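You operate a simulated robot arm through the tools that you are given. There is no shell and no other tool.

You are at the controls of a simulated robot arm. One attempt, no reset.

JOB
Lay the long rods beside the slab and roll it down to them.
Fine: one rod along each long edge, on the railed wooden board; use the hand roller and put it back.

It is judged by the outcome, as a careful person would: the job done as asked, and still so three seconds after it is handed in. It fails if anything else is knocked over, pushed out of place, dropped, spilled or broken.

ROBOT AND FRAMES
A 7-joint arm with a two-finger parallel gripper, fixed in place. Base frame: the origin is on the floor under the middle of its stand, x ahead of it, y to its left, z up. Units: m, rad, N and s.
It reaches about 1.147 m from its shoulder. Its first joint turns from -2.897 to 2.897 rad. Payload 3.43 kg.
The TCP is the grasp point between the finger pads, 0.03 m short of the fingertips. In the tool frame z runs along the fingers and y along their closing line. Largest opening 0.094 m; finger width 0.028, thickness 0.01; the body of the gripper, 0.05 by 0.096 m, starts 0.055 m behind the TCP.
Orientation is that of the tool frame in the base frame, as a unit quaternion [x, y, z, w]. With the fingers straight down and closing along the base's y, the tool's x points along the base's -x, its y along +y and its z along -z.

CONTROLS
- The arm moves only by the tool play_rows. Its argument "increments" is a list of rows, each a list of 7 numbers: the shift along the tool's x, y, z in m, then the turn, a rotation vector about the tool's x, y, z in rad, then the finger opening in m, from 0 to 0.094. In form: [[tx, ty, tz, rx, ry, rz, fingers], ...]. A call has 1 to 20 rows; each row is the pose to reach, as a shift and turn from the pose commanded when the call began, along the tool's axes at that moment. A row lasts 0.2 s, in which the tool goes at most 0.05 m and 0.15 rad; a call with a longer step from one row to the next is refused whole, and so is a gripper value outside its range. A pose out of reach is approached as far as the arm can. The call stops where the force on the tool passes 90 N (or 10 N more than at its start, if that is more) or the arm is blocked; 0.2 s more then pass. The fingers move at their own pace (about 0.045 m/s each) and stop on an object; they squeeze with about 27 N. The grip force told is the motor's: it shows also when the fingers shut on nothing. Time passes only in rows, and 0.2 s behind the last, so rows that repeat a pose let the fingers close. The reply holds the time, the measured pose of the TCP, the force on the tool along the base axes, the opening and the grip force, in the units named above and with some noise, with the torque about the TCP (base axes, N m) and any sound that the robot's microphone picked up.
- Cameras (640 x 400 px; columns grow to the right, rows downward): "scene" is fixed at [0.3996, 0.5015, 1.5466]; the picture's right is [0.69, 0.73, 0.00], its down [0.71, -0.67, -0.23] and it looks along [-0.17, 0.16, -0.97] (base axes); focal length 311 px, centre (320, 200). "wrist" rides on the gripper at [0.076, 0.014, -0.103] in the tool frame; the picture's right is [-0.18, 0.98, 0.00], its down [-0.75, -0.14, -0.64] and it looks along [-0.63, -0.12, 0.77] (tool axes); focal length 243 px, centre (320, 200). There is no depth. A picture from a camera that has moved, and an enlarged one, comes with that camera's place and axes in the base frame and with its lens.
- get_image(camera): a new picture of that camera. No time passes.
- zoom(camera, box): a new picture of the part [left, top, right, bottom] of that camera's present view, enlarged. No time passes.
- close_job(): hands the job in; it is judged then, once.

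Nothing tells you positions but the pictures and the camera data. Unless the task says otherwise, let go and move clear before handing in.

The tools are called as name(argument=value, ...) on one line, values as JSON. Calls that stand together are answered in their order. play_rows: Moves the arm, as the interface text tells. Its arguments: {"type":"object","properties":{"increments":{"type":"array","items":{"type":"array","items":{"type":"number"}}}},"required":["increments"]} The other tools are called the same way: get_image (camera) takes a picture; zoom (camera, box) takes an enlarged picture of a part of a camera's view; close_job () hands the job in.

At the start:

```text
time_s: 0.0
ee_pos: [0.259, 0.4689, 1.1532]
orientation: [-0.001, 1.0, -0.001, 0.0]
wrist_force: [0.5, -0.7, 0.6]
wrist_torque: [-0.01, -0.03, 0.0]
finger_gap: 0.094
gripper_force: 0.0
```

scene: 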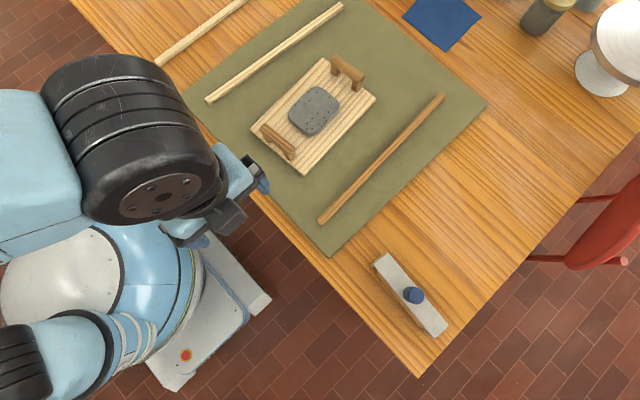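
wrist: 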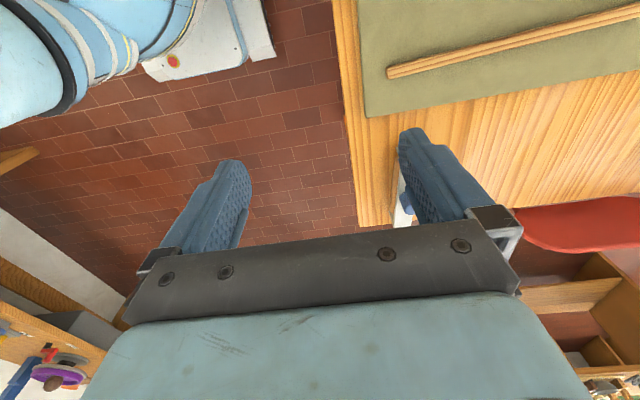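

I see a table with a green mat, a small railed wooden board with a grey slab on it, several rods, and possibly a hand roller. I'll look closer before moving.

zoom(camera="scene", box=[220, 40, 400, 190])

zoom(camera="scene", box=[120, 0, 360, 150])

zoom(camera="scene", box=[300, 220, 480, 370])

zoom(camera="scene", box=[400, 0, 640, 150])

get_image(camera="scene")

get_image(camera="wrist")

```text
2.67 times, centred on (310, 115) of scene
camera zoom: at [0.3996, 0.5015, 1.5466], right [0.69, 0.73, 0.0], down [0.71, -0.67, -0.23], along [-0.17, 0.16, -0.97], focal length 828 px, centre (347, 427)
```

zoom: 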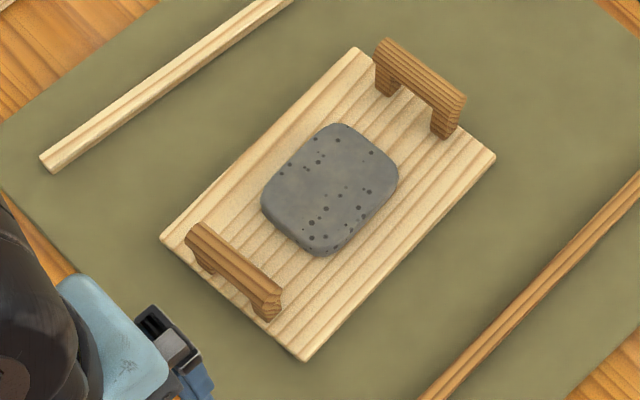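

```text
2.67 times, centred on (240, 75) of scene
camera zoom: at [0.3996, 0.5015, 1.5466], right [0.69, 0.73, 0.0], down [0.71, -0.67, -0.23], along [-0.17, 0.16, -0.97], focal length 828 px, centre (533, 533)
```

zoom: 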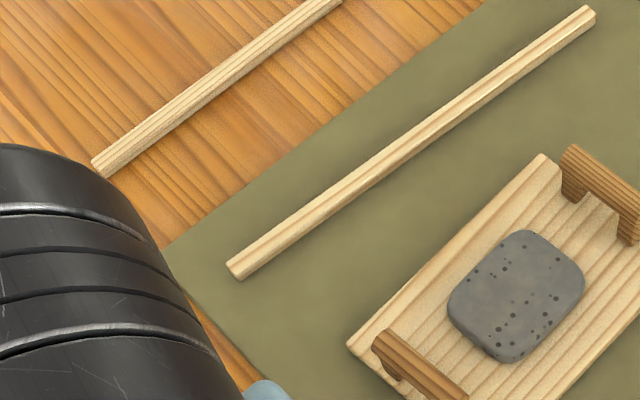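

```text
2.67 times, centred on (390, 295) of scene
camera zoom: at [0.3996, 0.5015, 1.5466], right [0.69, 0.73, 0.0], down [0.71, -0.67, -0.23], along [-0.17, 0.16, -0.97], focal length 828 px, centre (133, -53)
```

zoom: 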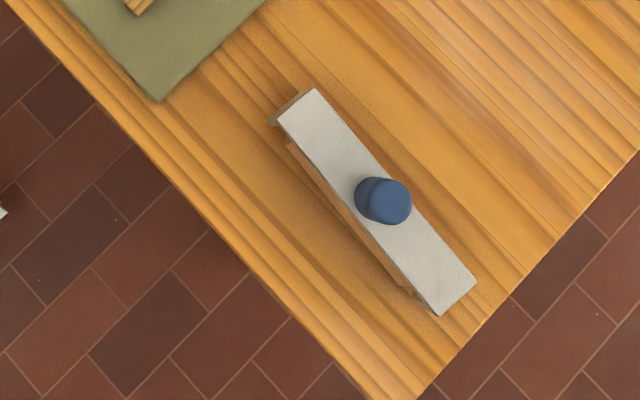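

```text
2.67 times, centred on (520, 75) of scene
camera zoom: at [0.3996, 0.5015, 1.5466], right [0.69, 0.73, 0.0], down [0.71, -0.67, -0.23], along [-0.17, 0.16, -0.97], focal length 828 px, centre (-213, 533)
```

zoom: 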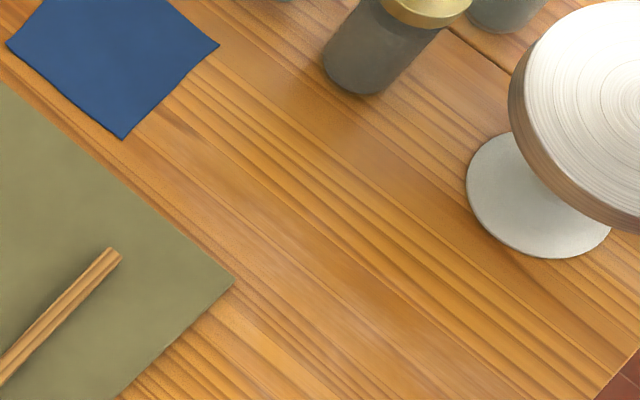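

```text
taken
```

scene: 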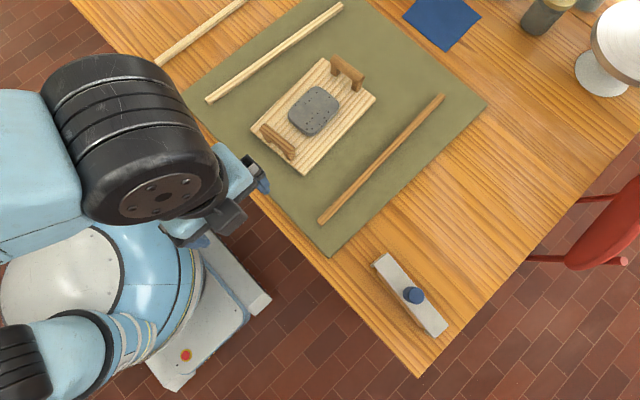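

```text
taken
camera wrist: at [0.1825, 0.4845, 1.2564], right [0.18, 0.98, 0.0], down [0.75, -0.14, 0.64], along [0.63, -0.12, -0.77], focal length 243 px, centre (320, 200)
```

wrist: 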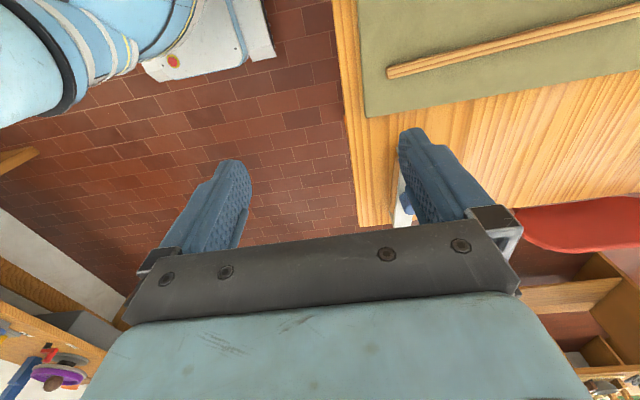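

The board with its end rails holds a grey slab. Rods lie on and beside the green mat, and a white holder with a blue knob, possibly the hand roller, sits at the table's near corner. I'll turn the wrist toward the table (+y) to see these things better.

play_rows(increments=[[0.01, 0.0, 0, 0, 0, -0.14, 0.094], [0.02, 0.0, 0, 0, 0, -0.28, 0.094], [0.03, 0.0, 0, 0, 0, -0.42, 0.094], [0.04, 0.0, 0, 0, 0, -0.56, 0.094], [0.05, 0.0, 0, 0, 0, -0.7, 0.094], [0.06, 0.0, 0, 0, 0, -0.84, 0.094], [0.07, 0.0, 0, 0, 0, -0.98, 0.094], [0.08, 0.0, 0, 0, 0, -1.12, 0.094], [0.09, 0.0, 0, 0, 0, -1.26, 0.094], [0.1, 0.0, 0, 0, 0, -1.4, 0.094], [0.11, 0.0, 0, 0, 0, -1.5, 0.094], [0.12, 0.0, 0, 0, 0, -1.57, 0.094], [0.12, 0.0, 0, 0, 0, -1.57, 0.094]])

get_image(camera="wrist")

get_image(camera="scene")

```text
time_s: 2.8
ee_pos: [0.138, 0.4714, 1.1545]
orientation: [0.708, -0.706, 0.001, 0.0]
wrist_force: [-0.7, -0.3, -0.7]
wrist_torque: [0.03, -0.01, 0.01]
finger_gap: 0.094
gripper_force: 0.2
```

```text
taken
camera wrist: at [0.1241, 0.3959, 1.257], right [-0.98, 0.18, 0.0], down [0.14, 0.75, 0.64], along [0.12, 0.63, -0.77], focal length 243 px, centre (320, 200)
```

wrist: 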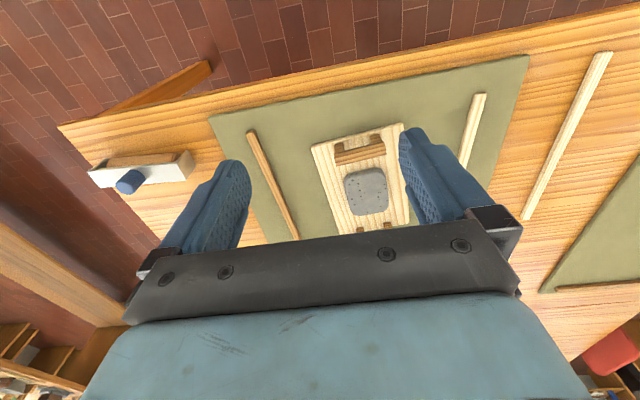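

```text
taken
```

scene: 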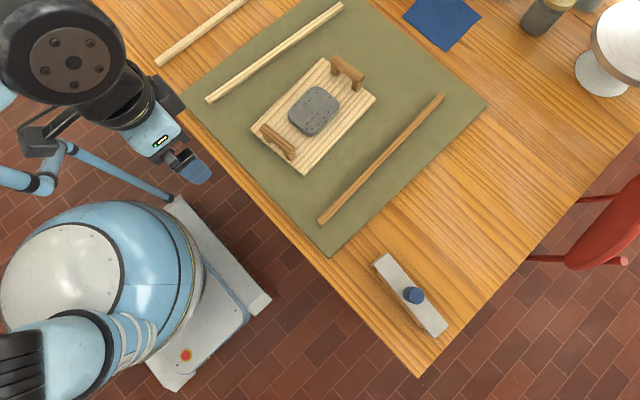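

A second mat lies further along the table toward -x, and it has something on it. I'll look there before deciding which rods are the long ones.

play_rows(increments=[[0.0, 0.02, 0, 0, 0, -0.1, 0.094], [0.0, 0.05, 0, 0, 0, -0.2, 0.094], [0.0, 0.08, 0, 0, 0, -0.3, 0.094], [0.0, 0.11, 0, 0, 0, -0.4, 0.094], [0.0, 0.14, 0, 0, 0, -0.5, 0.094], [0.0, 0.17, 0, 0, 0, -0.6, 0.094], [0.0, 0.2, 0, 0, 0, -0.7, 0.094], [0.0, 0.23, 0, 0, 0, -0.78, 0.094], [0.0, 0.25, 0, 0, 0, -0.78, 0.094], [0.0, 0.25, 0, 0, 0, -0.78, 0.094]])

get_image(camera="wrist")

get_image(camera="scene")

```text
time_s: 5.0
ee_pos: [-0.1076, 0.4691, 1.1543]
orientation: [0.922, -0.386, 0.0, -0.001]
wrist_force: [-0.2, 0.7, 0.2]
wrist_torque: [-0.01, 0.0, 0.02]
finger_gap: 0.094
gripper_force: 0.1
```

```text
taken
camera wrist: at [-0.0643, 0.4057, 1.2564], right [-0.83, -0.56, 0.0], down [-0.43, 0.64, 0.64], along [-0.36, 0.53, -0.77], focal length 243 px, centre (320, 200)
```

wrist: 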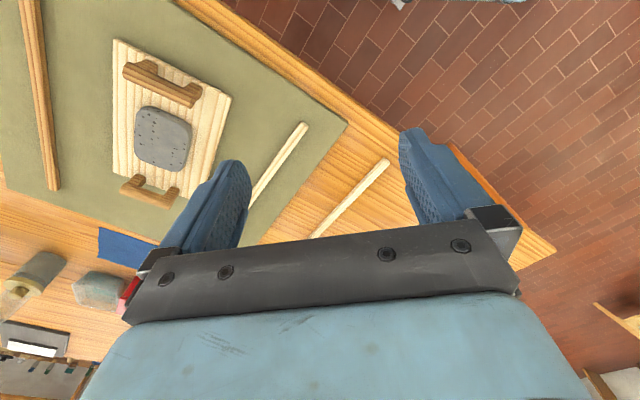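

```text
taken
```

scene: 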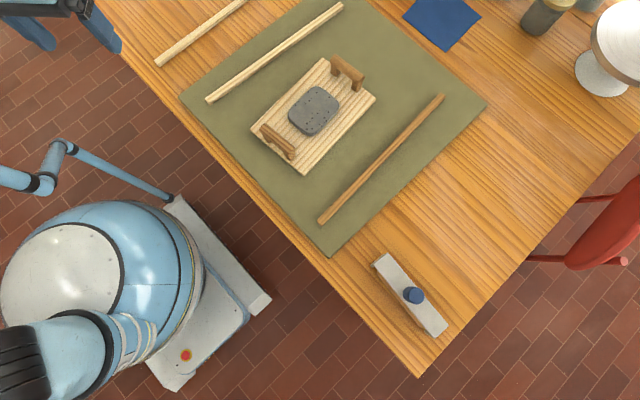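

zoom(camera="wrist", box=[80, 20, 240, 220])

zoom(camera="wrist", box=[0, 180, 200, 380])

zoom(camera="wrist", box=[220, 100, 420, 250])

```text
2.00 times, centred on (160, 120) of wrist
camera zoom: at [-0.0643, 0.4057, 1.2564], right [-0.83, -0.56, 0.0], down [-0.43, 0.64, 0.64], along [-0.36, 0.53, -0.77], focal length 485 px, centre (640, 360)
```

zoom: 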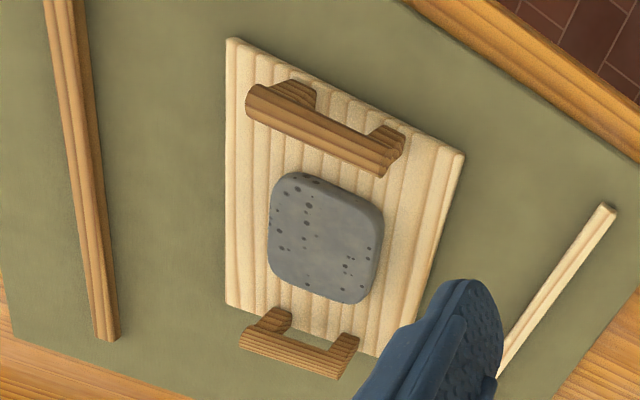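

```text
2.00 times, centred on (100, 280) of wrist
camera zoom: at [-0.0643, 0.4057, 1.2564], right [-0.83, -0.56, 0.0], down [-0.43, 0.64, 0.64], along [-0.36, 0.53, -0.77], focal length 485 px, centre (760, 40)
```

zoom: 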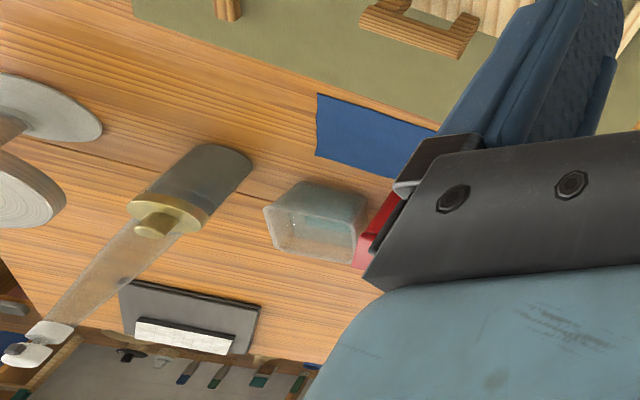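

```text
2.67 times, centred on (320, 175) of wrist
camera zoom: at [-0.0643, 0.4057, 1.2564], right [-0.83, -0.56, 0.0], down [-0.43, 0.64, 0.64], along [-0.36, 0.53, -0.77], focal length 647 px, centre (320, 267)
```

zoom: 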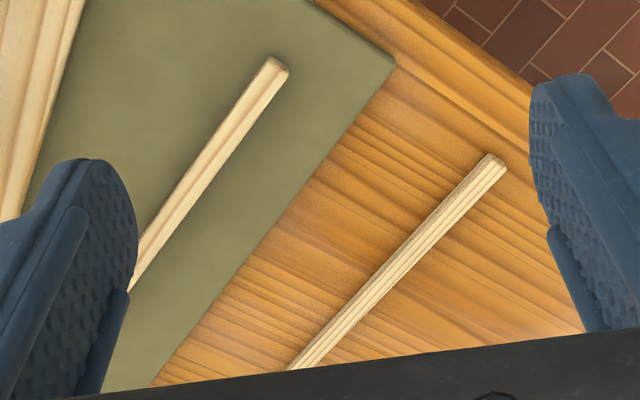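

play_rows(increments=[[-0.03, 0, -0.03, 0, 0, 0, 0.094], [-0.06, 0, -0.06, 0, 0, 0, 0.094], [-0.09, 0, -0.09, 0, 0, 0, 0.094], [-0.12, 0, -0.12, 0, 0, 0, 0.094], [-0.15, 0, -0.15, 0, 0, 0, 0.094], [-0.18, 0, -0.18, 0, 0, 0, 0.094], [-0.2, 0, -0.2, 0, 0, 0, 0.094], [-0.2, 0, -0.2, 0, 0, 0, 0.094]])

get_image(camera="wrist")

get_image(camera="scene")

```text
time_s: 7.0
ee_pos: [-0.2208, 0.6412, 1.3373]
orientation: [0.912, -0.411, 0.01, 0.006]
wrist_force: [-0.1, -0.4, -0.5]
wrist_torque: [0.08, 0.01, -0.01]
finger_gap: 0.0939
gripper_force: 0.1
stopped in row 8: the arm was blocked; the commanded pose is now the measured one
```

```text
taken
camera wrist: at [-0.1821, 0.5777, 1.4409], right [-0.86, -0.51, 0.0], down [-0.4, 0.67, 0.62], along [-0.32, 0.54, -0.78], focal length 243 px, centre (320, 200)
```

wrist: 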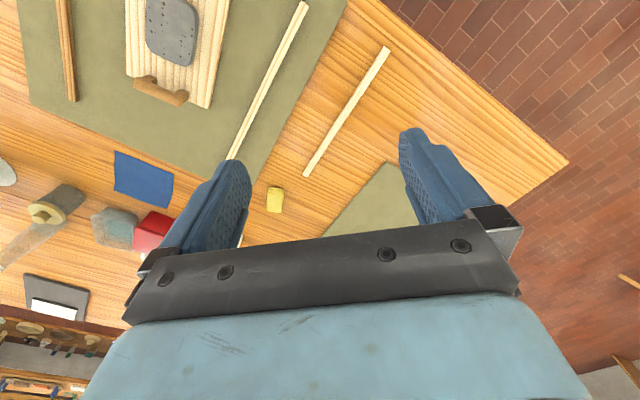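

```text
taken
```

scene: 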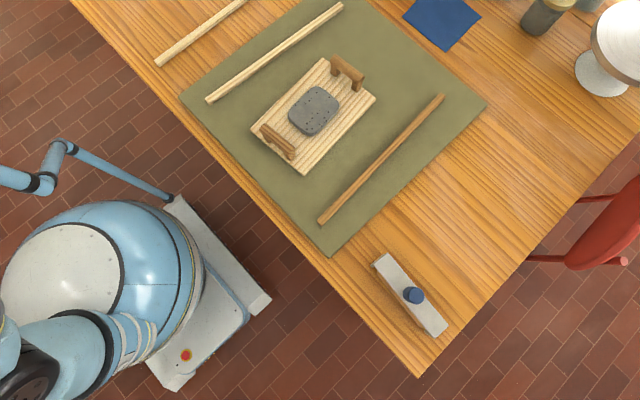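

play_rows(increments=[[0.04, 0, 0.03, 0, 0, 0, 0.094], [0.06, 0, 0.05, 0, -0.1, 0, 0.094], [0.08, 0, 0.07, 0, -0.22, 0, 0.094], [0.08, 0, 0.07, 0, -0.35, 0, 0.094], [0.08, 0, 0.07, 0, -0.48, 0, 0.094], [0.08, 0, 0.07, 0, -0.6, 0, 0.094], [0.08, 0, 0.07, 0, -0.6, 0, 0.094]])

get_image(camera="wrist")

```text
time_s: 8.6
ee_pos: [-0.172, 0.5762, 1.2714]
orientation: [0.875, -0.39, -0.263, -0.116]
wrist_force: [0.0, 0.8, -0.5]
wrist_torque: [0.0, 0.0, -0.02]
finger_gap: 0.0938
gripper_force: 0.0
```

```text
taken
camera wrist: at [-0.1013, 0.4788, 1.3162], right [-0.83, -0.54, 0.1], down [-0.08, 0.3, 0.95], along [-0.55, 0.78, -0.29], focal length 243 px, centre (320, 200)
```

wrist: 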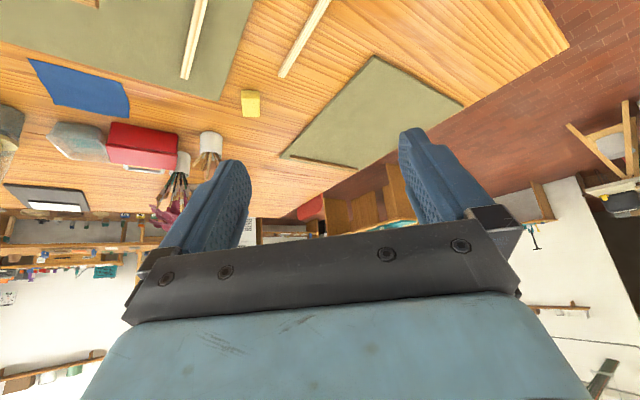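

zoom(camera="wrist", box=[240, 40, 480, 190])

zoom(camera="wrist", box=[0, 80, 260, 260])

```text
2.67 times, centred on (360, 115) of wrist
camera zoom: at [-0.1013, 0.4788, 1.3162], right [-0.83, -0.54, 0.1], down [-0.08, 0.3, 0.95], along [-0.55, 0.78, -0.29], focal length 647 px, centre (213, 427)
```

zoom: 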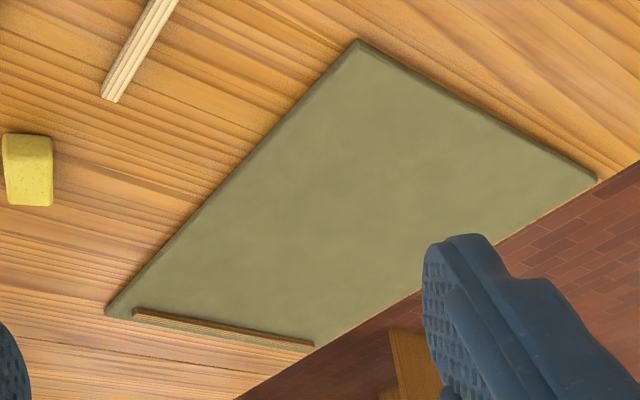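

```text
2.22 times, centred on (130, 170) of wrist
camera zoom: at [-0.1013, 0.4788, 1.3162], right [-0.83, -0.54, 0.1], down [-0.08, 0.3, 0.95], along [-0.55, 0.78, -0.29], focal length 539 px, centre (742, 267)
```

zoom: 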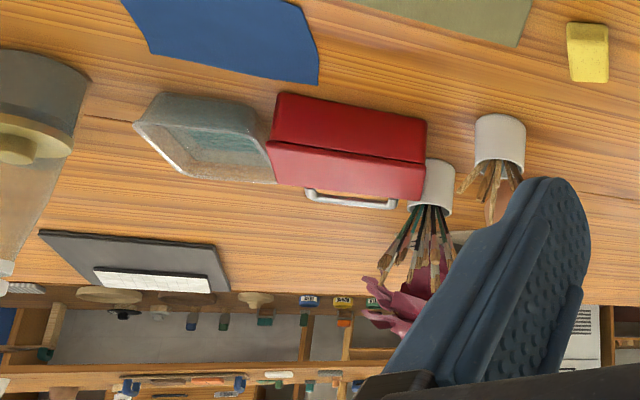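

There are four strips in all. Rods 2 and 3, on the big mat on either side of the board, are about 0.50 m long. The one on the bare table is about 0.42 m, and the strip on the far small mat looks similar, so the two on the big mat are the long ones. Next I'll level the gripper and take close views of the board, the rods and the roller.

play_rows(increments=[[0, 0, 0, 0, 0.15, 0, 0.094], [0, 0, 0, 0, 0.3, 0, 0.094], [0, 0, 0, 0, 0.45, 0, 0.094], [0, 0, 0, 0, 0.6, 0, 0.094], [0, 0, 0, 0, 0.6, 0, 0.094]])

```text
time_s: 9.8
ee_pos: [-0.1709, 0.5772, 1.2718]
orientation: [0.914, -0.407, 0.01, 0.005]
wrist_force: [1.1, -0.5, -0.1]
wrist_torque: [0.03, 0.02, 0.01]
finger_gap: 0.094
gripper_force: 0.0
```

play_rows(increments=[[0.02, -0.026, 0.024, 0, -0.022, 0, 0.094], [0.04, -0.052, 0.048, 0, -0.022, 0.12, 0.094], [0.06, -0.078, 0.072, 0, -0.022, 0.24, 0.094], [0.08, -0.104, 0.096, 0, -0.022, 0.36, 0.094], [0.1, -0.13, 0.12, 0, -0.022, 0.48, 0.094], [0.12, -0.156, 0.144, 0, -0.022, 0.6, 0.094], [0.14, -0.182, 0.168, 0, -0.022, 0.69, 0.094], [0.159, -0.207, 0.19, 0, -0.022, 0.73, 0.094], [0.159, -0.207, 0.19, 0, -0.022, 0.73, 0.094]])

get_image(camera="wrist")

zoom(camera="wrist", box=[160, 20, 480, 220])

```text
time_s: 11.8
ee_pos: [0.0938, 0.5962, 1.0833]
orientation: [0.708, -0.707, -0.001, -0.002]
wrist_force: [0.3, 0.4, -0.6]
wrist_torque: [-0.01, 0.0, -0.01]
finger_gap: 0.0941
gripper_force: 0.0
```

```text
taken
camera wrist: at [0.0792, 0.5203, 1.1856], right [-0.98, 0.18, 0.0], down [0.14, 0.75, 0.65], along [0.12, 0.63, -0.76], focal length 243 px, centre (320, 200)
```

wrist: 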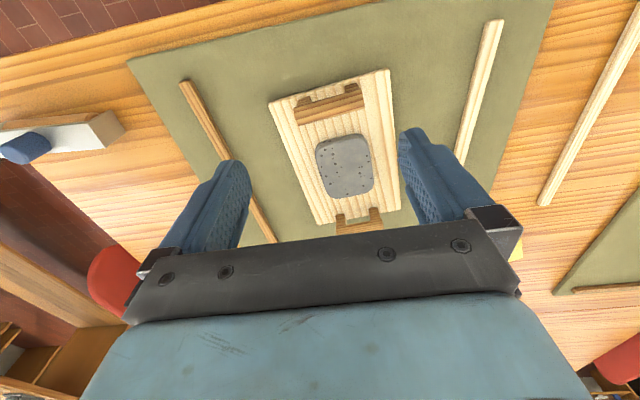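

```text
2.00 times, centred on (320, 120) of wrist
camera zoom: at [0.0792, 0.5203, 1.1856], right [-0.98, 0.18, 0.0], down [0.14, 0.75, 0.65], along [0.12, 0.63, -0.76], focal length 485 px, centre (320, 360)
```

zoom: 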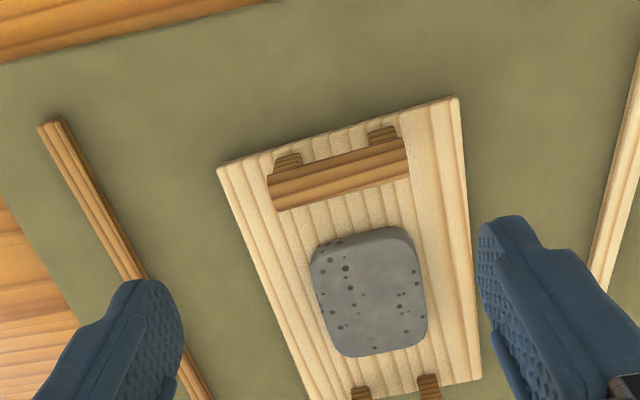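

play_rows(increments=[[0.025, 0.0, 0.03, 0, -0.1, 0, 0.094], [0.05, 0.0, 0.06, 0, -0.22, 0, 0.094], [0.075, 0.0, 0.09, 0, -0.34, 0, 0.094], [0.1, 0.0, 0.12, 0, -0.46, 0, 0.094], [0.116, 0.0, 0.15, 0, -0.56, 0, 0.094], [0.116, 0.0, 0.16, 0, -0.6, 0, 0.094], [0.116, 0.0, 0.16, 0, -0.6, 0, 0.094]])

get_image(camera="wrist")

zoom(camera="wrist", box=[160, 20, 480, 220])

get_image(camera="scene")

```text
time_s: 13.4
ee_pos: [0.0935, 0.4761, 0.9236]
orientation: [-0.674, 0.677, 0.209, 0.21]
wrist_force: [-0.2, 0.2, 0.8]
wrist_torque: [0.01, -0.03, 0.02]
finger_gap: 0.094
gripper_force: 0.0
out of reach, approached as far as the arm can: row 5, 6
```

```text
taken
camera wrist: at [0.0785, 0.3571, 0.9649], right [-0.98, 0.16, 0.1], down [0.14, 0.26, 0.96], along [0.12, 0.95, -0.28], focal length 243 px, centre (320, 200)
```

wrist: 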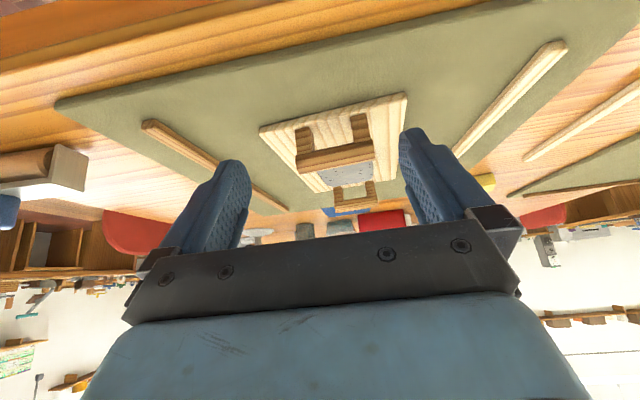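

```text
2.00 times, centred on (320, 120) of wrist
camera zoom: at [0.0785, 0.3571, 0.9649], right [-0.98, 0.16, 0.1], down [0.14, 0.26, 0.96], along [0.12, 0.95, -0.28], focal length 485 px, centre (320, 360)
```

zoom: 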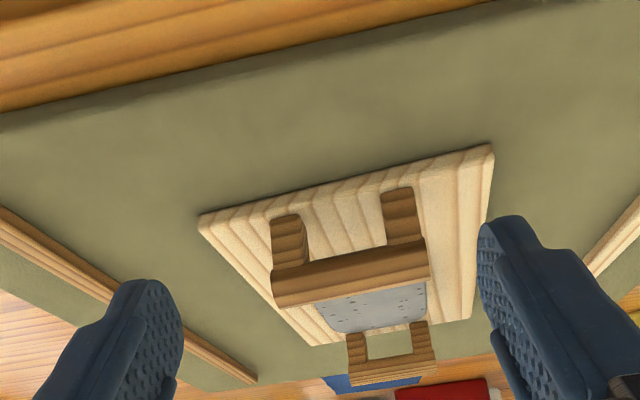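

```text
taken
```

scene: 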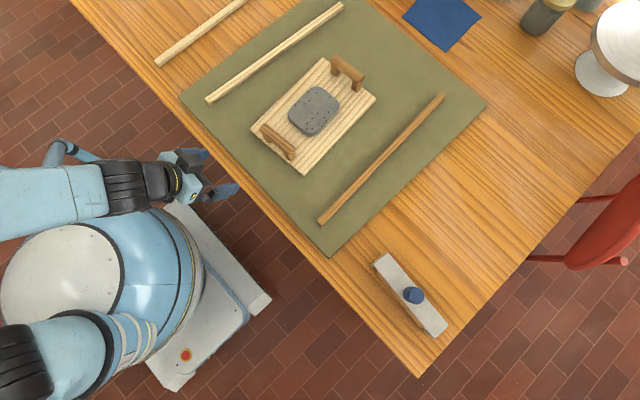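

play_rows(increments=[[0, -0.03, -0.01, 0, 0.1, 0, 0.094], [0, -0.07, -0.02, 0, 0.2, 0, 0.094], [0, -0.11, -0.03, 0, 0.3, 0, 0.094], [0, -0.155, -0.036, 0, 0.4, 0, 0.094], [0, -0.2, -0.036, 0, 0.5, 0, 0.094], [0, -0.245, -0.036, 0, 0.6, 0, 0.094], [0, -0.29, -0.036, 0, 0.6, 0, 0.094], [0, -0.335, -0.036, 0, 0.6, 0, 0.094], [0, -0.38, -0.036, 0, 0.6, 0, 0.094], [0, -0.42, -0.036, 0, 0.6, 0, 0.094], [0, -0.45, -0.036, 0, 0.6, 0, 0.094], [0, -0.45, -0.036, 0, 0.6, 0, 0.094]])

get_image(camera="wrist")

zoom(camera="wrist", box=[160, 20, 480, 220])

```text
time_s: 16.0
ee_pos: [0.5404, 0.4579, 0.9606]
orientation: [0.708, -0.706, 0.0, -0.003]
wrist_force: [0.1, -0.5, 0.0]
wrist_torque: [0.05, -0.02, -0.02]
finger_gap: 0.0939
gripper_force: 0.0
```

```text
taken
camera wrist: at [0.5263, 0.3823, 1.063], right [-0.98, 0.18, 0.0], down [0.14, 0.75, 0.65], along [0.12, 0.63, -0.76], focal length 243 px, centre (320, 200)
```

wrist: 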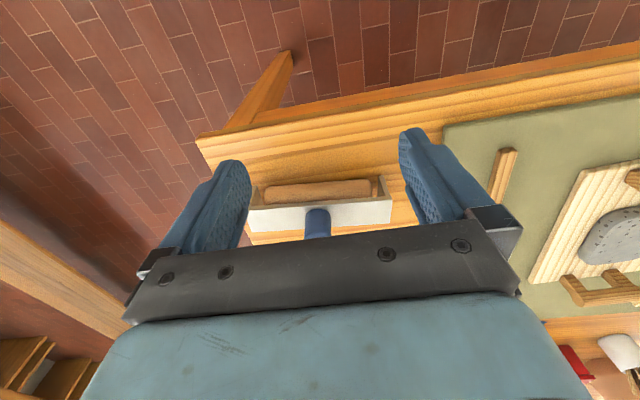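

```text
2.00 times, centred on (320, 120) of wrist
camera zoom: at [0.5263, 0.3823, 1.063], right [-0.98, 0.18, 0.0], down [0.14, 0.75, 0.65], along [0.12, 0.63, -0.76], focal length 485 px, centre (320, 360)
```

zoom: 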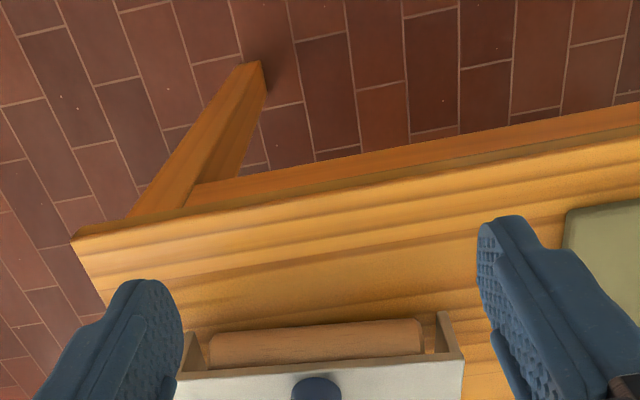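

play_rows(increments=[[0.025, -0.005, 0.02, 0, -0.1, 0, 0.094], [0.05, -0.01, 0.04, 0, -0.22, 0, 0.094], [0.075, -0.02, 0.06, 0, -0.34, 0, 0.094], [0.1, -0.02, 0.07, 0, -0.46, 0, 0.094], [0.1, -0.02, 0.08, 0, -0.56, 0, 0.094], [0.1, -0.02, 0.08, 0, -0.65, 0, 0.094], [0.1, -0.02, 0.08, 0, -0.65, 0, 0.094]])

get_image(camera="wrist")

zoom(camera="wrist", box=[240, 100, 400, 200])

```text
time_s: 17.6
ee_pos: [0.5645, 0.3607, 0.8754]
orientation: [0.671, -0.668, -0.227, -0.228]
wrist_force: [-1.0, 0.0, 1.0]
wrist_torque: [0.03, -0.01, 0.01]
finger_gap: 0.0941
gripper_force: 0.0
```

```text
taken
camera wrist: at [0.5498, 0.2379, 0.9099], right [-0.98, 0.14, 0.11], down [0.14, 0.21, 0.97], along [0.12, 0.97, -0.22], focal length 243 px, centre (320, 200)
```

wrist: 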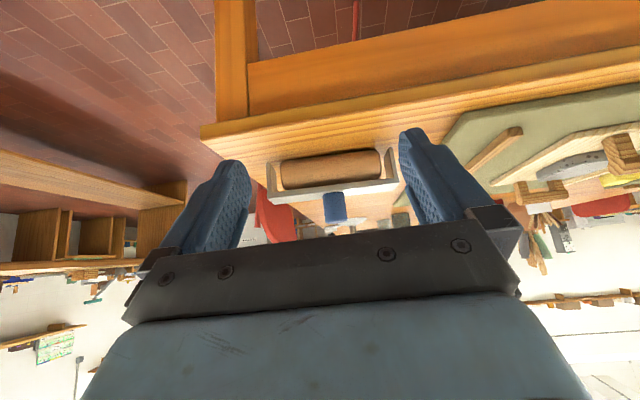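

```text
4.00 times, centred on (320, 150) of wrist
camera zoom: at [0.5498, 0.2379, 0.9099], right [-0.98, 0.14, 0.11], down [0.14, 0.21, 0.97], along [0.12, 0.97, -0.22], focal length 970 px, centre (320, 400)
```

zoom: 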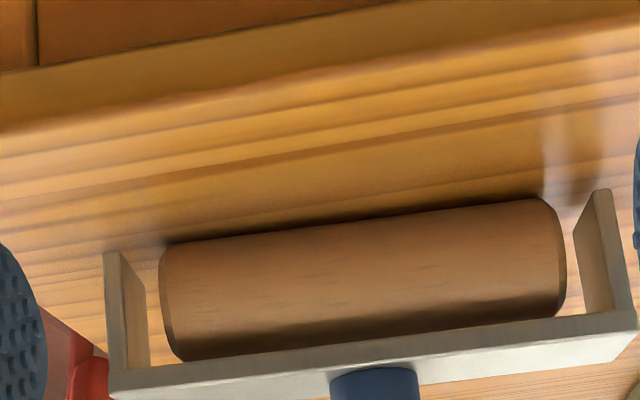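

play_rows(increments=[[-0.027, 0.0316, 0.0102, 0, 0.1, 0, 0.094], [-0.054, 0.0633, 0.0205, 0, 0.2, 0, 0.094], [-0.081, 0.0949, 0.0307, 0, 0.3, 0, 0.094], [-0.108, 0.1265, 0.041, 0, 0.4, 0, 0.094], [-0.135, 0.1582, 0.0512, 0, 0.5, 0, 0.094], [-0.162, 0.1898, 0.0614, 0, 0.6, 0, 0.094], [-0.189, 0.2214, 0.0717, 0, 0.655, 0, 0.094], [-0.216, 0.253, 0.0819, 0, 0.655, 0, 0.094], [-0.243, 0.2847, 0.0922, 0, 0.655, 0, 0.094], [-0.27, 0.3163, 0.1024, 0, 0.655, 0, 0.094], [-0.297, 0.3479, 0.1126, 0, 0.655, 0, 0.094], [-0.324, 0.3796, 0.1229, 0, 0.655, 0, 0.094], [-0.351, 0.4112, 0.1331, 0, 0.655, 0, 0.094], [-0.378, 0.4428, 0.1434, 0, 0.655, 0, 0.094], [-0.405, 0.4745, 0.1536, 0, 0.655, 0, 0.094], [-0.405, 0.4745, 0.1536, 0, 0.655, 0, 0.094]])

get_image(camera="wrist")

zoom(camera="wrist", box=[160, 0, 480, 200])

```text
time_s: 21.0
ee_pos: [0.086, 0.7719, 0.9987]
orientation: [0.707, -0.707, 0.002, 0.0]
wrist_force: [-0.1, 0.1, 0.1]
wrist_torque: [0.01, 0.01, -0.02]
finger_gap: 0.0939
gripper_force: 0.0
```

```text
taken
camera wrist: at [0.0716, 0.6961, 1.1004], right [-0.98, 0.18, 0.0], down [0.14, 0.75, 0.64], along [0.12, 0.63, -0.77], focal length 243 px, centre (320, 200)
```

wrist: 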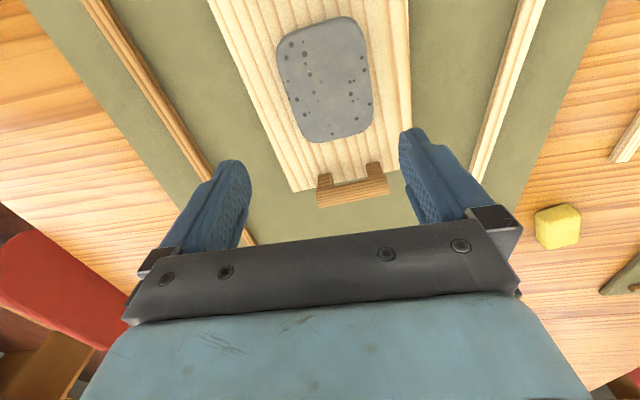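

```text
2.00 times, centred on (320, 100) of wrist
camera zoom: at [0.0716, 0.6961, 1.1004], right [-0.98, 0.18, 0.0], down [0.14, 0.75, 0.64], along [0.12, 0.63, -0.77], focal length 485 px, centre (320, 400)
```

zoom: 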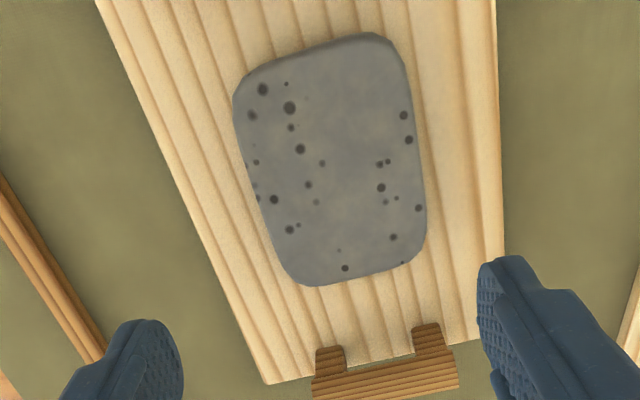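

The board centre is at about (0.078, 0.783), turned about 4° counter-clockwise. The slab on it is about 0.08 x 0.11 m with its long side along y, and the end rails lie across the short ends. The rods therefore go just outside the rails. Next I move over the brown rod on the +x side.

play_rows(increments=[[-0.011, -0.035, 0.01, 0, 0, -0.01, 0.094], [-0.022, -0.07, 0.02, 0, 0, -0.02, 0.094], [-0.033, -0.105, 0.03, 0, 0, -0.03, 0.094], [-0.044, -0.14, 0.04, 0, 0, -0.04, 0.094], [-0.055, -0.175, 0.05, 0, 0, -0.049, 0.094], [-0.066, -0.208, 0.069, 0, 0, -0.049, 0.094], [-0.066, -0.208, 0.069, 0, 0, -0.049, 0.094]])

get_image(camera="wrist")

zoom(camera="wrist", box=[240, 0, 400, 200])

zoom(camera="wrist", box=[160, 0, 480, 200])

```text
time_s: 22.6
ee_pos: [0.2963, 0.8382, 0.9287]
orientation: [0.725, -0.689, 0.001, -0.001]
wrist_force: [0.5, -0.2, 0.2]
wrist_torque: [0.0, 0.02, -0.02]
finger_gap: 0.094
gripper_force: 0.2
```

```text
taken
camera wrist: at [0.2858, 0.7623, 1.0313], right [-0.99, 0.13, 0.0], down [0.1, 0.76, 0.64], along [0.09, 0.64, -0.77], focal length 243 px, centre (320, 200)
```

wrist: 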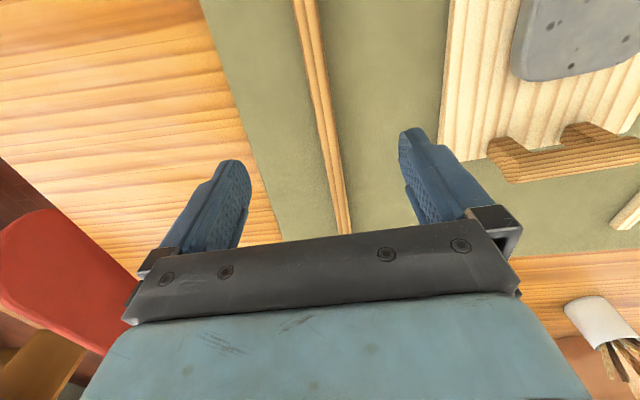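

```text
2.00 times, centred on (320, 100) of wrist
camera zoom: at [0.2858, 0.7623, 1.0313], right [-0.99, 0.13, 0.0], down [0.1, 0.76, 0.64], along [0.09, 0.64, -0.77], focal length 485 px, centre (320, 400)
```

zoom: 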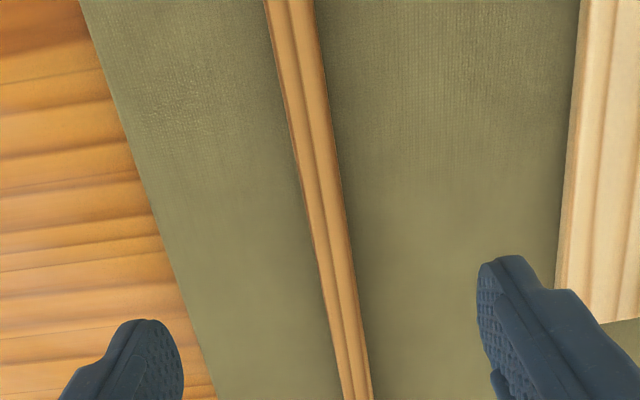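

```text
2.00 times, centred on (320, 100) of wrist
camera zoom: at [0.2858, 0.7623, 1.0313], right [-0.99, 0.13, 0.0], down [0.1, 0.76, 0.64], along [0.09, 0.64, -0.77], focal length 485 px, centre (320, 400)
```

zoom: 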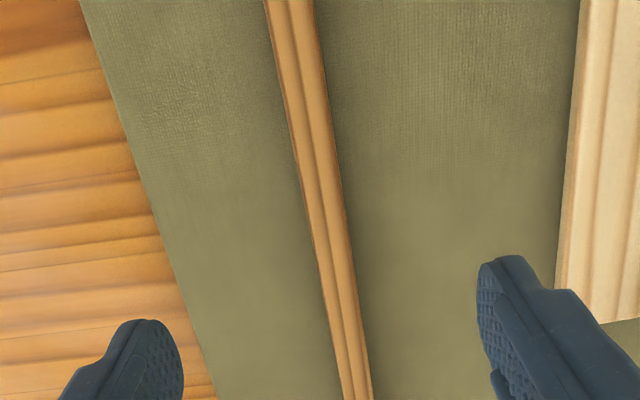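

The rod is centred and aligned between the fingers. I'll descend in stages while watching the force.

play_rows(increments=[[0, 0, 0.03, 0, 0, 0, 0.07], [0, 0, 0.06, 0, 0, 0, 0.06], [0, 0, 0.09, 0, 0, 0, 0.05], [0, 0, 0.11, 0, 0, 0, 0.05], [0, 0, 0.125, 0, 0, 0, 0.05], [0, 0, 0.125, 0, 0, 0, 0.05]])

get_image(camera="wrist")

zoom(camera="wrist", box=[240, 100, 400, 240])

get_image(camera="scene")

```text
time_s: 24.0
ee_pos: [0.2931, 0.8387, 0.8055]
orientation: [0.725, -0.689, 0.002, -0.001]
wrist_force: [0.0, 0.2, 0.4]
wrist_torque: [-0.05, 0.0, -0.01]
finger_gap: 0.0499
gripper_force: 0.0
```

```text
taken
camera wrist: at [0.2834, 0.7636, 0.9079], right [-0.99, 0.13, 0.0], down [0.1, 0.76, 0.64], along [0.09, 0.64, -0.77], focal length 243 px, centre (320, 200)
```

wrist: 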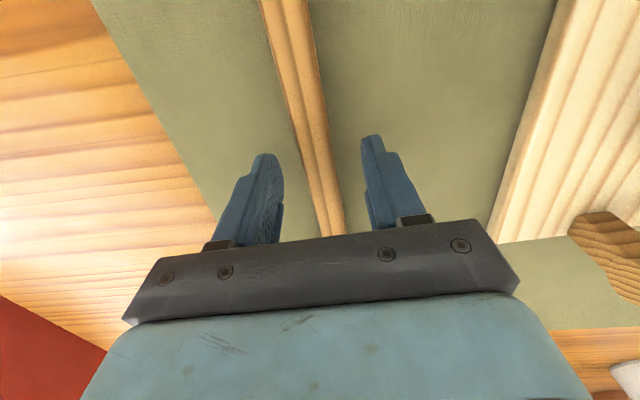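

```text
2.86 times, centred on (320, 170) of wrist
camera zoom: at [0.2834, 0.7636, 0.9079], right [-0.99, 0.13, 0.0], down [0.1, 0.76, 0.64], along [0.09, 0.64, -0.77], focal length 693 px, centre (320, 286)
```

zoom: 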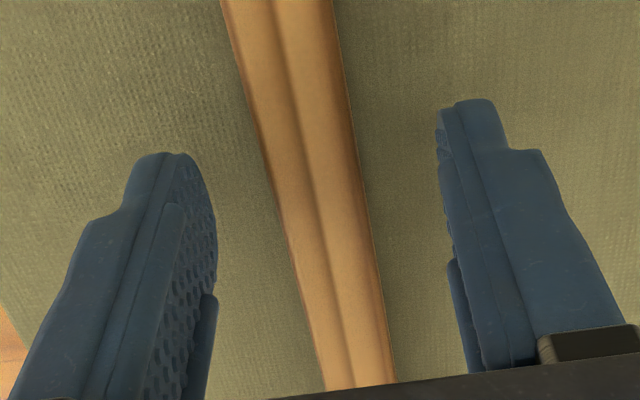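

```text
taken
```

scene: 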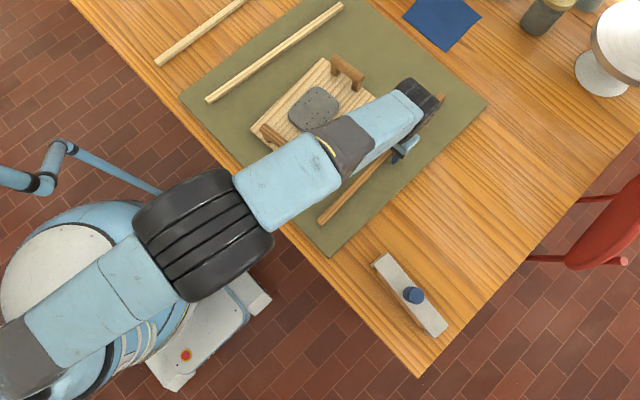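

play_rows(increments=[[0, -0.002, 0.005, 0, 0, 0, 0.05], [0, -0.002, 0.01, 0, 0, 0, 0.05], [0, -0.002, 0.012, 0, 0, 0, 0.05], [0, -0.002, 0.012, 0, 0, 0, 0.05]])

play_rows(increments=[[0, 0, 0.002, 0, 0, 0, 0.05], [0, 0, 0.002, 0, 0, 0, 0.05]])

play_rows(increments=[[0, 0, 0.002, 0, 0, 0, 0.05], [0, 0, 0.002, 0, 0, 0, 0.05]])

zoom(camera="wrist", box=[240, 100, 400, 240])

```text
time_s: 25.0
ee_pos: [0.2976, 0.8401, 0.7947]
orientation: [0.726, -0.688, 0.001, -0.001]
wrist_force: [0.4, -13.1, 16.7]
wrist_torque: [-0.45, 0.53, 0.42]
finger_gap: 0.0504
gripper_force: 0.3
```

```text
time_s: 25.6
ee_pos: [0.2967, 0.8402, 0.7956]
orientation: [0.725, -0.689, 0.0, -0.002]
wrist_force: [-0.1, -14.8, 49.1]
wrist_torque: [-1.2, 1.37, 0.43]
finger_gap: 0.0501
gripper_force: 0.1
```

```text
time_s: 26.2
ee_pos: [0.297, 0.8397, 0.7956]
orientation: [0.725, -0.689, -0.001, -0.005]
wrist_force: [-0.4, -2.3, 65.0]
wrist_torque: [-1.08, 1.94, 0.0]
finger_gap: 0.0508
gripper_force: 0.9
```

```text
2.86 times, centred on (320, 170) of wrist
camera zoom: at [0.2868, 0.7628, 0.897], right [-0.99, 0.13, 0.0], down [0.1, 0.75, 0.65], along [0.09, 0.64, -0.76], focal length 693 px, centre (320, 286)
```

zoom: 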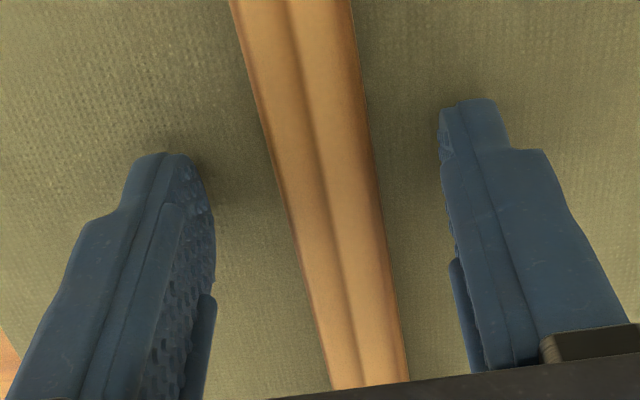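

The mat surface is at z ≈ 0.7655, since the fingertips touched it with the TCP at 0.7955. I'll back up to about 2 mm above the mat and close on the rod.

play_rows(increments=[[0, 0, -0.0085, 0, 0, 0, 0.05], [0, 0, -0.0085, 0, 0, 0, 0.05]])

play_rows(increments=[[0, 0, 0, 0, 0, 0, 0.03], [0, 0, 0, 0, 0, 0, 0.015], [0, 0, 0, 0, 0, 0, 0.0], [0, 0, 0, 0, 0, 0, 0.0], [0, 0, 0, 0, 0, 0, 0.0]])

zoom(camera="wrist", box=[240, 100, 400, 240])

```text
time_s: 26.8
ee_pos: [0.2968, 0.8368, 0.7955]
orientation: [0.725, -0.689, 0.003, 0.0]
wrist_force: [-1.6, 11.4, 11.1]
wrist_torque: [0.47, 0.44, -0.36]
finger_gap: 0.0504
gripper_force: 0.7
```

```text
time_s: 28.0
ee_pos: [0.2982, 0.8387, 0.797]
orientation: [0.725, -0.689, 0.002, -0.001]
wrist_force: [0.2, 0.2, -0.8]
wrist_torque: [0.03, 0.0, -0.02]
finger_gap: 0.0191
gripper_force: 26.6
```

```text
2.86 times, centred on (320, 170) of wrist
camera zoom: at [0.2875, 0.7628, 0.8991], right [-0.99, 0.13, 0.0], down [0.1, 0.76, 0.64], along [0.09, 0.64, -0.77], focal length 693 px, centre (320, 286)
```

zoom: 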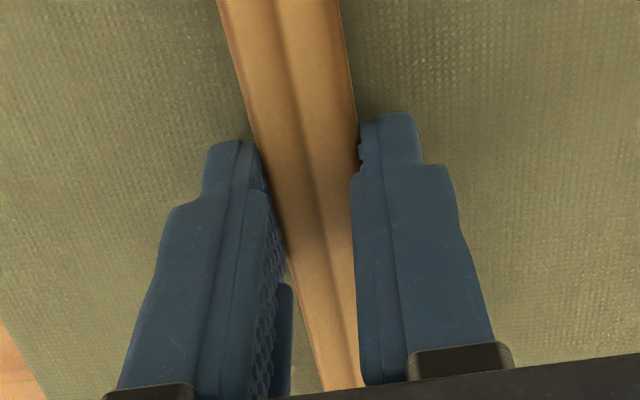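

The brown rod is gripped and about 19 mm wide. Lifting it now and checking the grip.

play_rows(increments=[[0, 0, -0.01, 0, 0, 0, 0.0], [0, 0, -0.03, 0, 0, 0, 0.0], [0, 0, -0.06, 0, 0, 0, 0.0], [0, 0, -0.09, 0, 0, 0, 0.0], [0, 0, -0.12, 0, 0, 0, 0.0], [0, 0, -0.12, 0, 0, 0, 0.0]])

get_image(camera="wrist")

get_image(camera="scene")

```text
time_s: 29.4
ee_pos: [0.2965, 0.8412, 0.916]
orientation: [0.726, -0.688, 0.002, -0.001]
wrist_force: [0.5, -0.1, -0.2]
wrist_torque: [0.0, 0.0, 0.0]
finger_gap: 0.0192
gripper_force: 27.0
```

```text
taken
camera wrist: at [0.2858, 0.7648, 1.0183], right [-0.99, 0.13, 0.0], down [0.1, 0.76, 0.64], along [0.09, 0.64, -0.77], focal length 243 px, centre (320, 200)
```

wrist: 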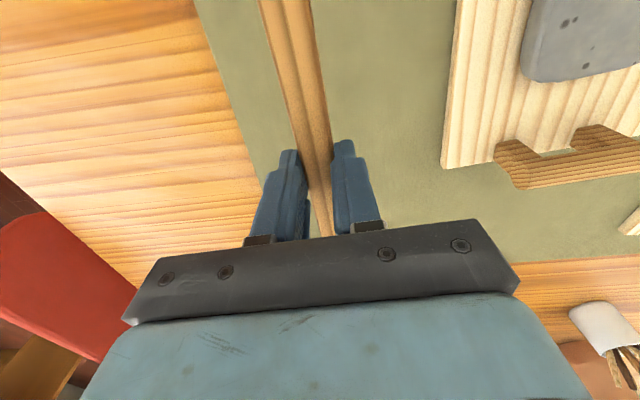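

```text
taken
```

scene: 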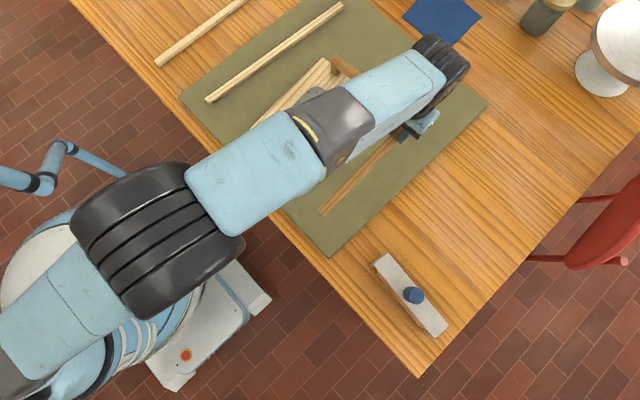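

play_rows(increments=[[0.012, 0.0376, 0, 0, 0, -0.006, 0.0], [0.024, 0.0752, 0, 0, 0, -0.012, 0.0], [0.036, 0.1128, 0, 0, 0, -0.018, 0.0], [0.048, 0.1505, 0, 0, 0, -0.023, 0.0], [0.048, 0.1505, 0, 0, 0, -0.023, 0.0]])

get_image(camera="wrist")

zoom(camera="wrist", box=[220, 0, 540, 200])

get_image(camera="scene")

```text
time_s: 30.6
ee_pos: [0.1495, 0.7849, 0.9151]
orientation: [0.733, -0.68, 0.002, -0.001]
wrist_force: [-0.4, 0.8, -0.9]
wrist_torque: [0.03, -0.01, -0.01]
finger_gap: 0.0191
gripper_force: 26.9
```

```text
taken
camera wrist: at [0.142, 0.7091, 1.0183], right [-0.99, 0.11, 0.0], down [0.08, 0.76, 0.64], along [0.07, 0.64, -0.77], focal length 243 px, centre (320, 200)
```

wrist: 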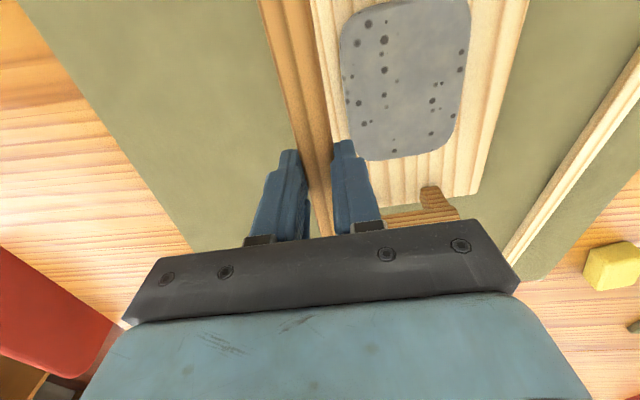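

```text
2.00 times, centred on (380, 100) of wrist
camera zoom: at [0.142, 0.7091, 1.0183], right [-0.99, 0.11, 0.0], down [0.08, 0.76, 0.64], along [0.07, 0.64, -0.77], focal length 485 px, centre (200, 400)
```

zoom: 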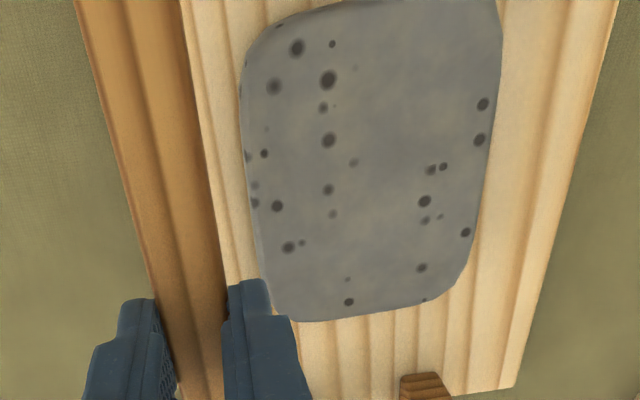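

```text
taken
```

scene: 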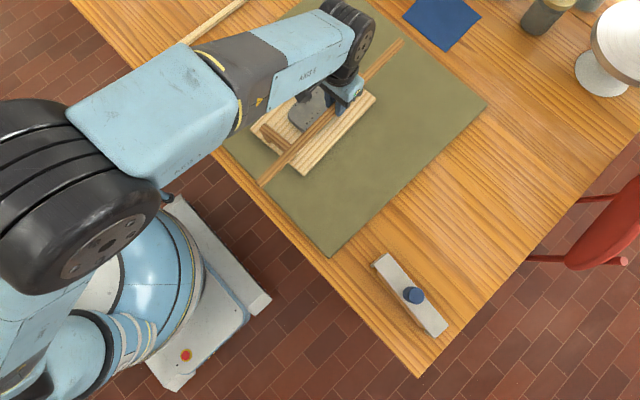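

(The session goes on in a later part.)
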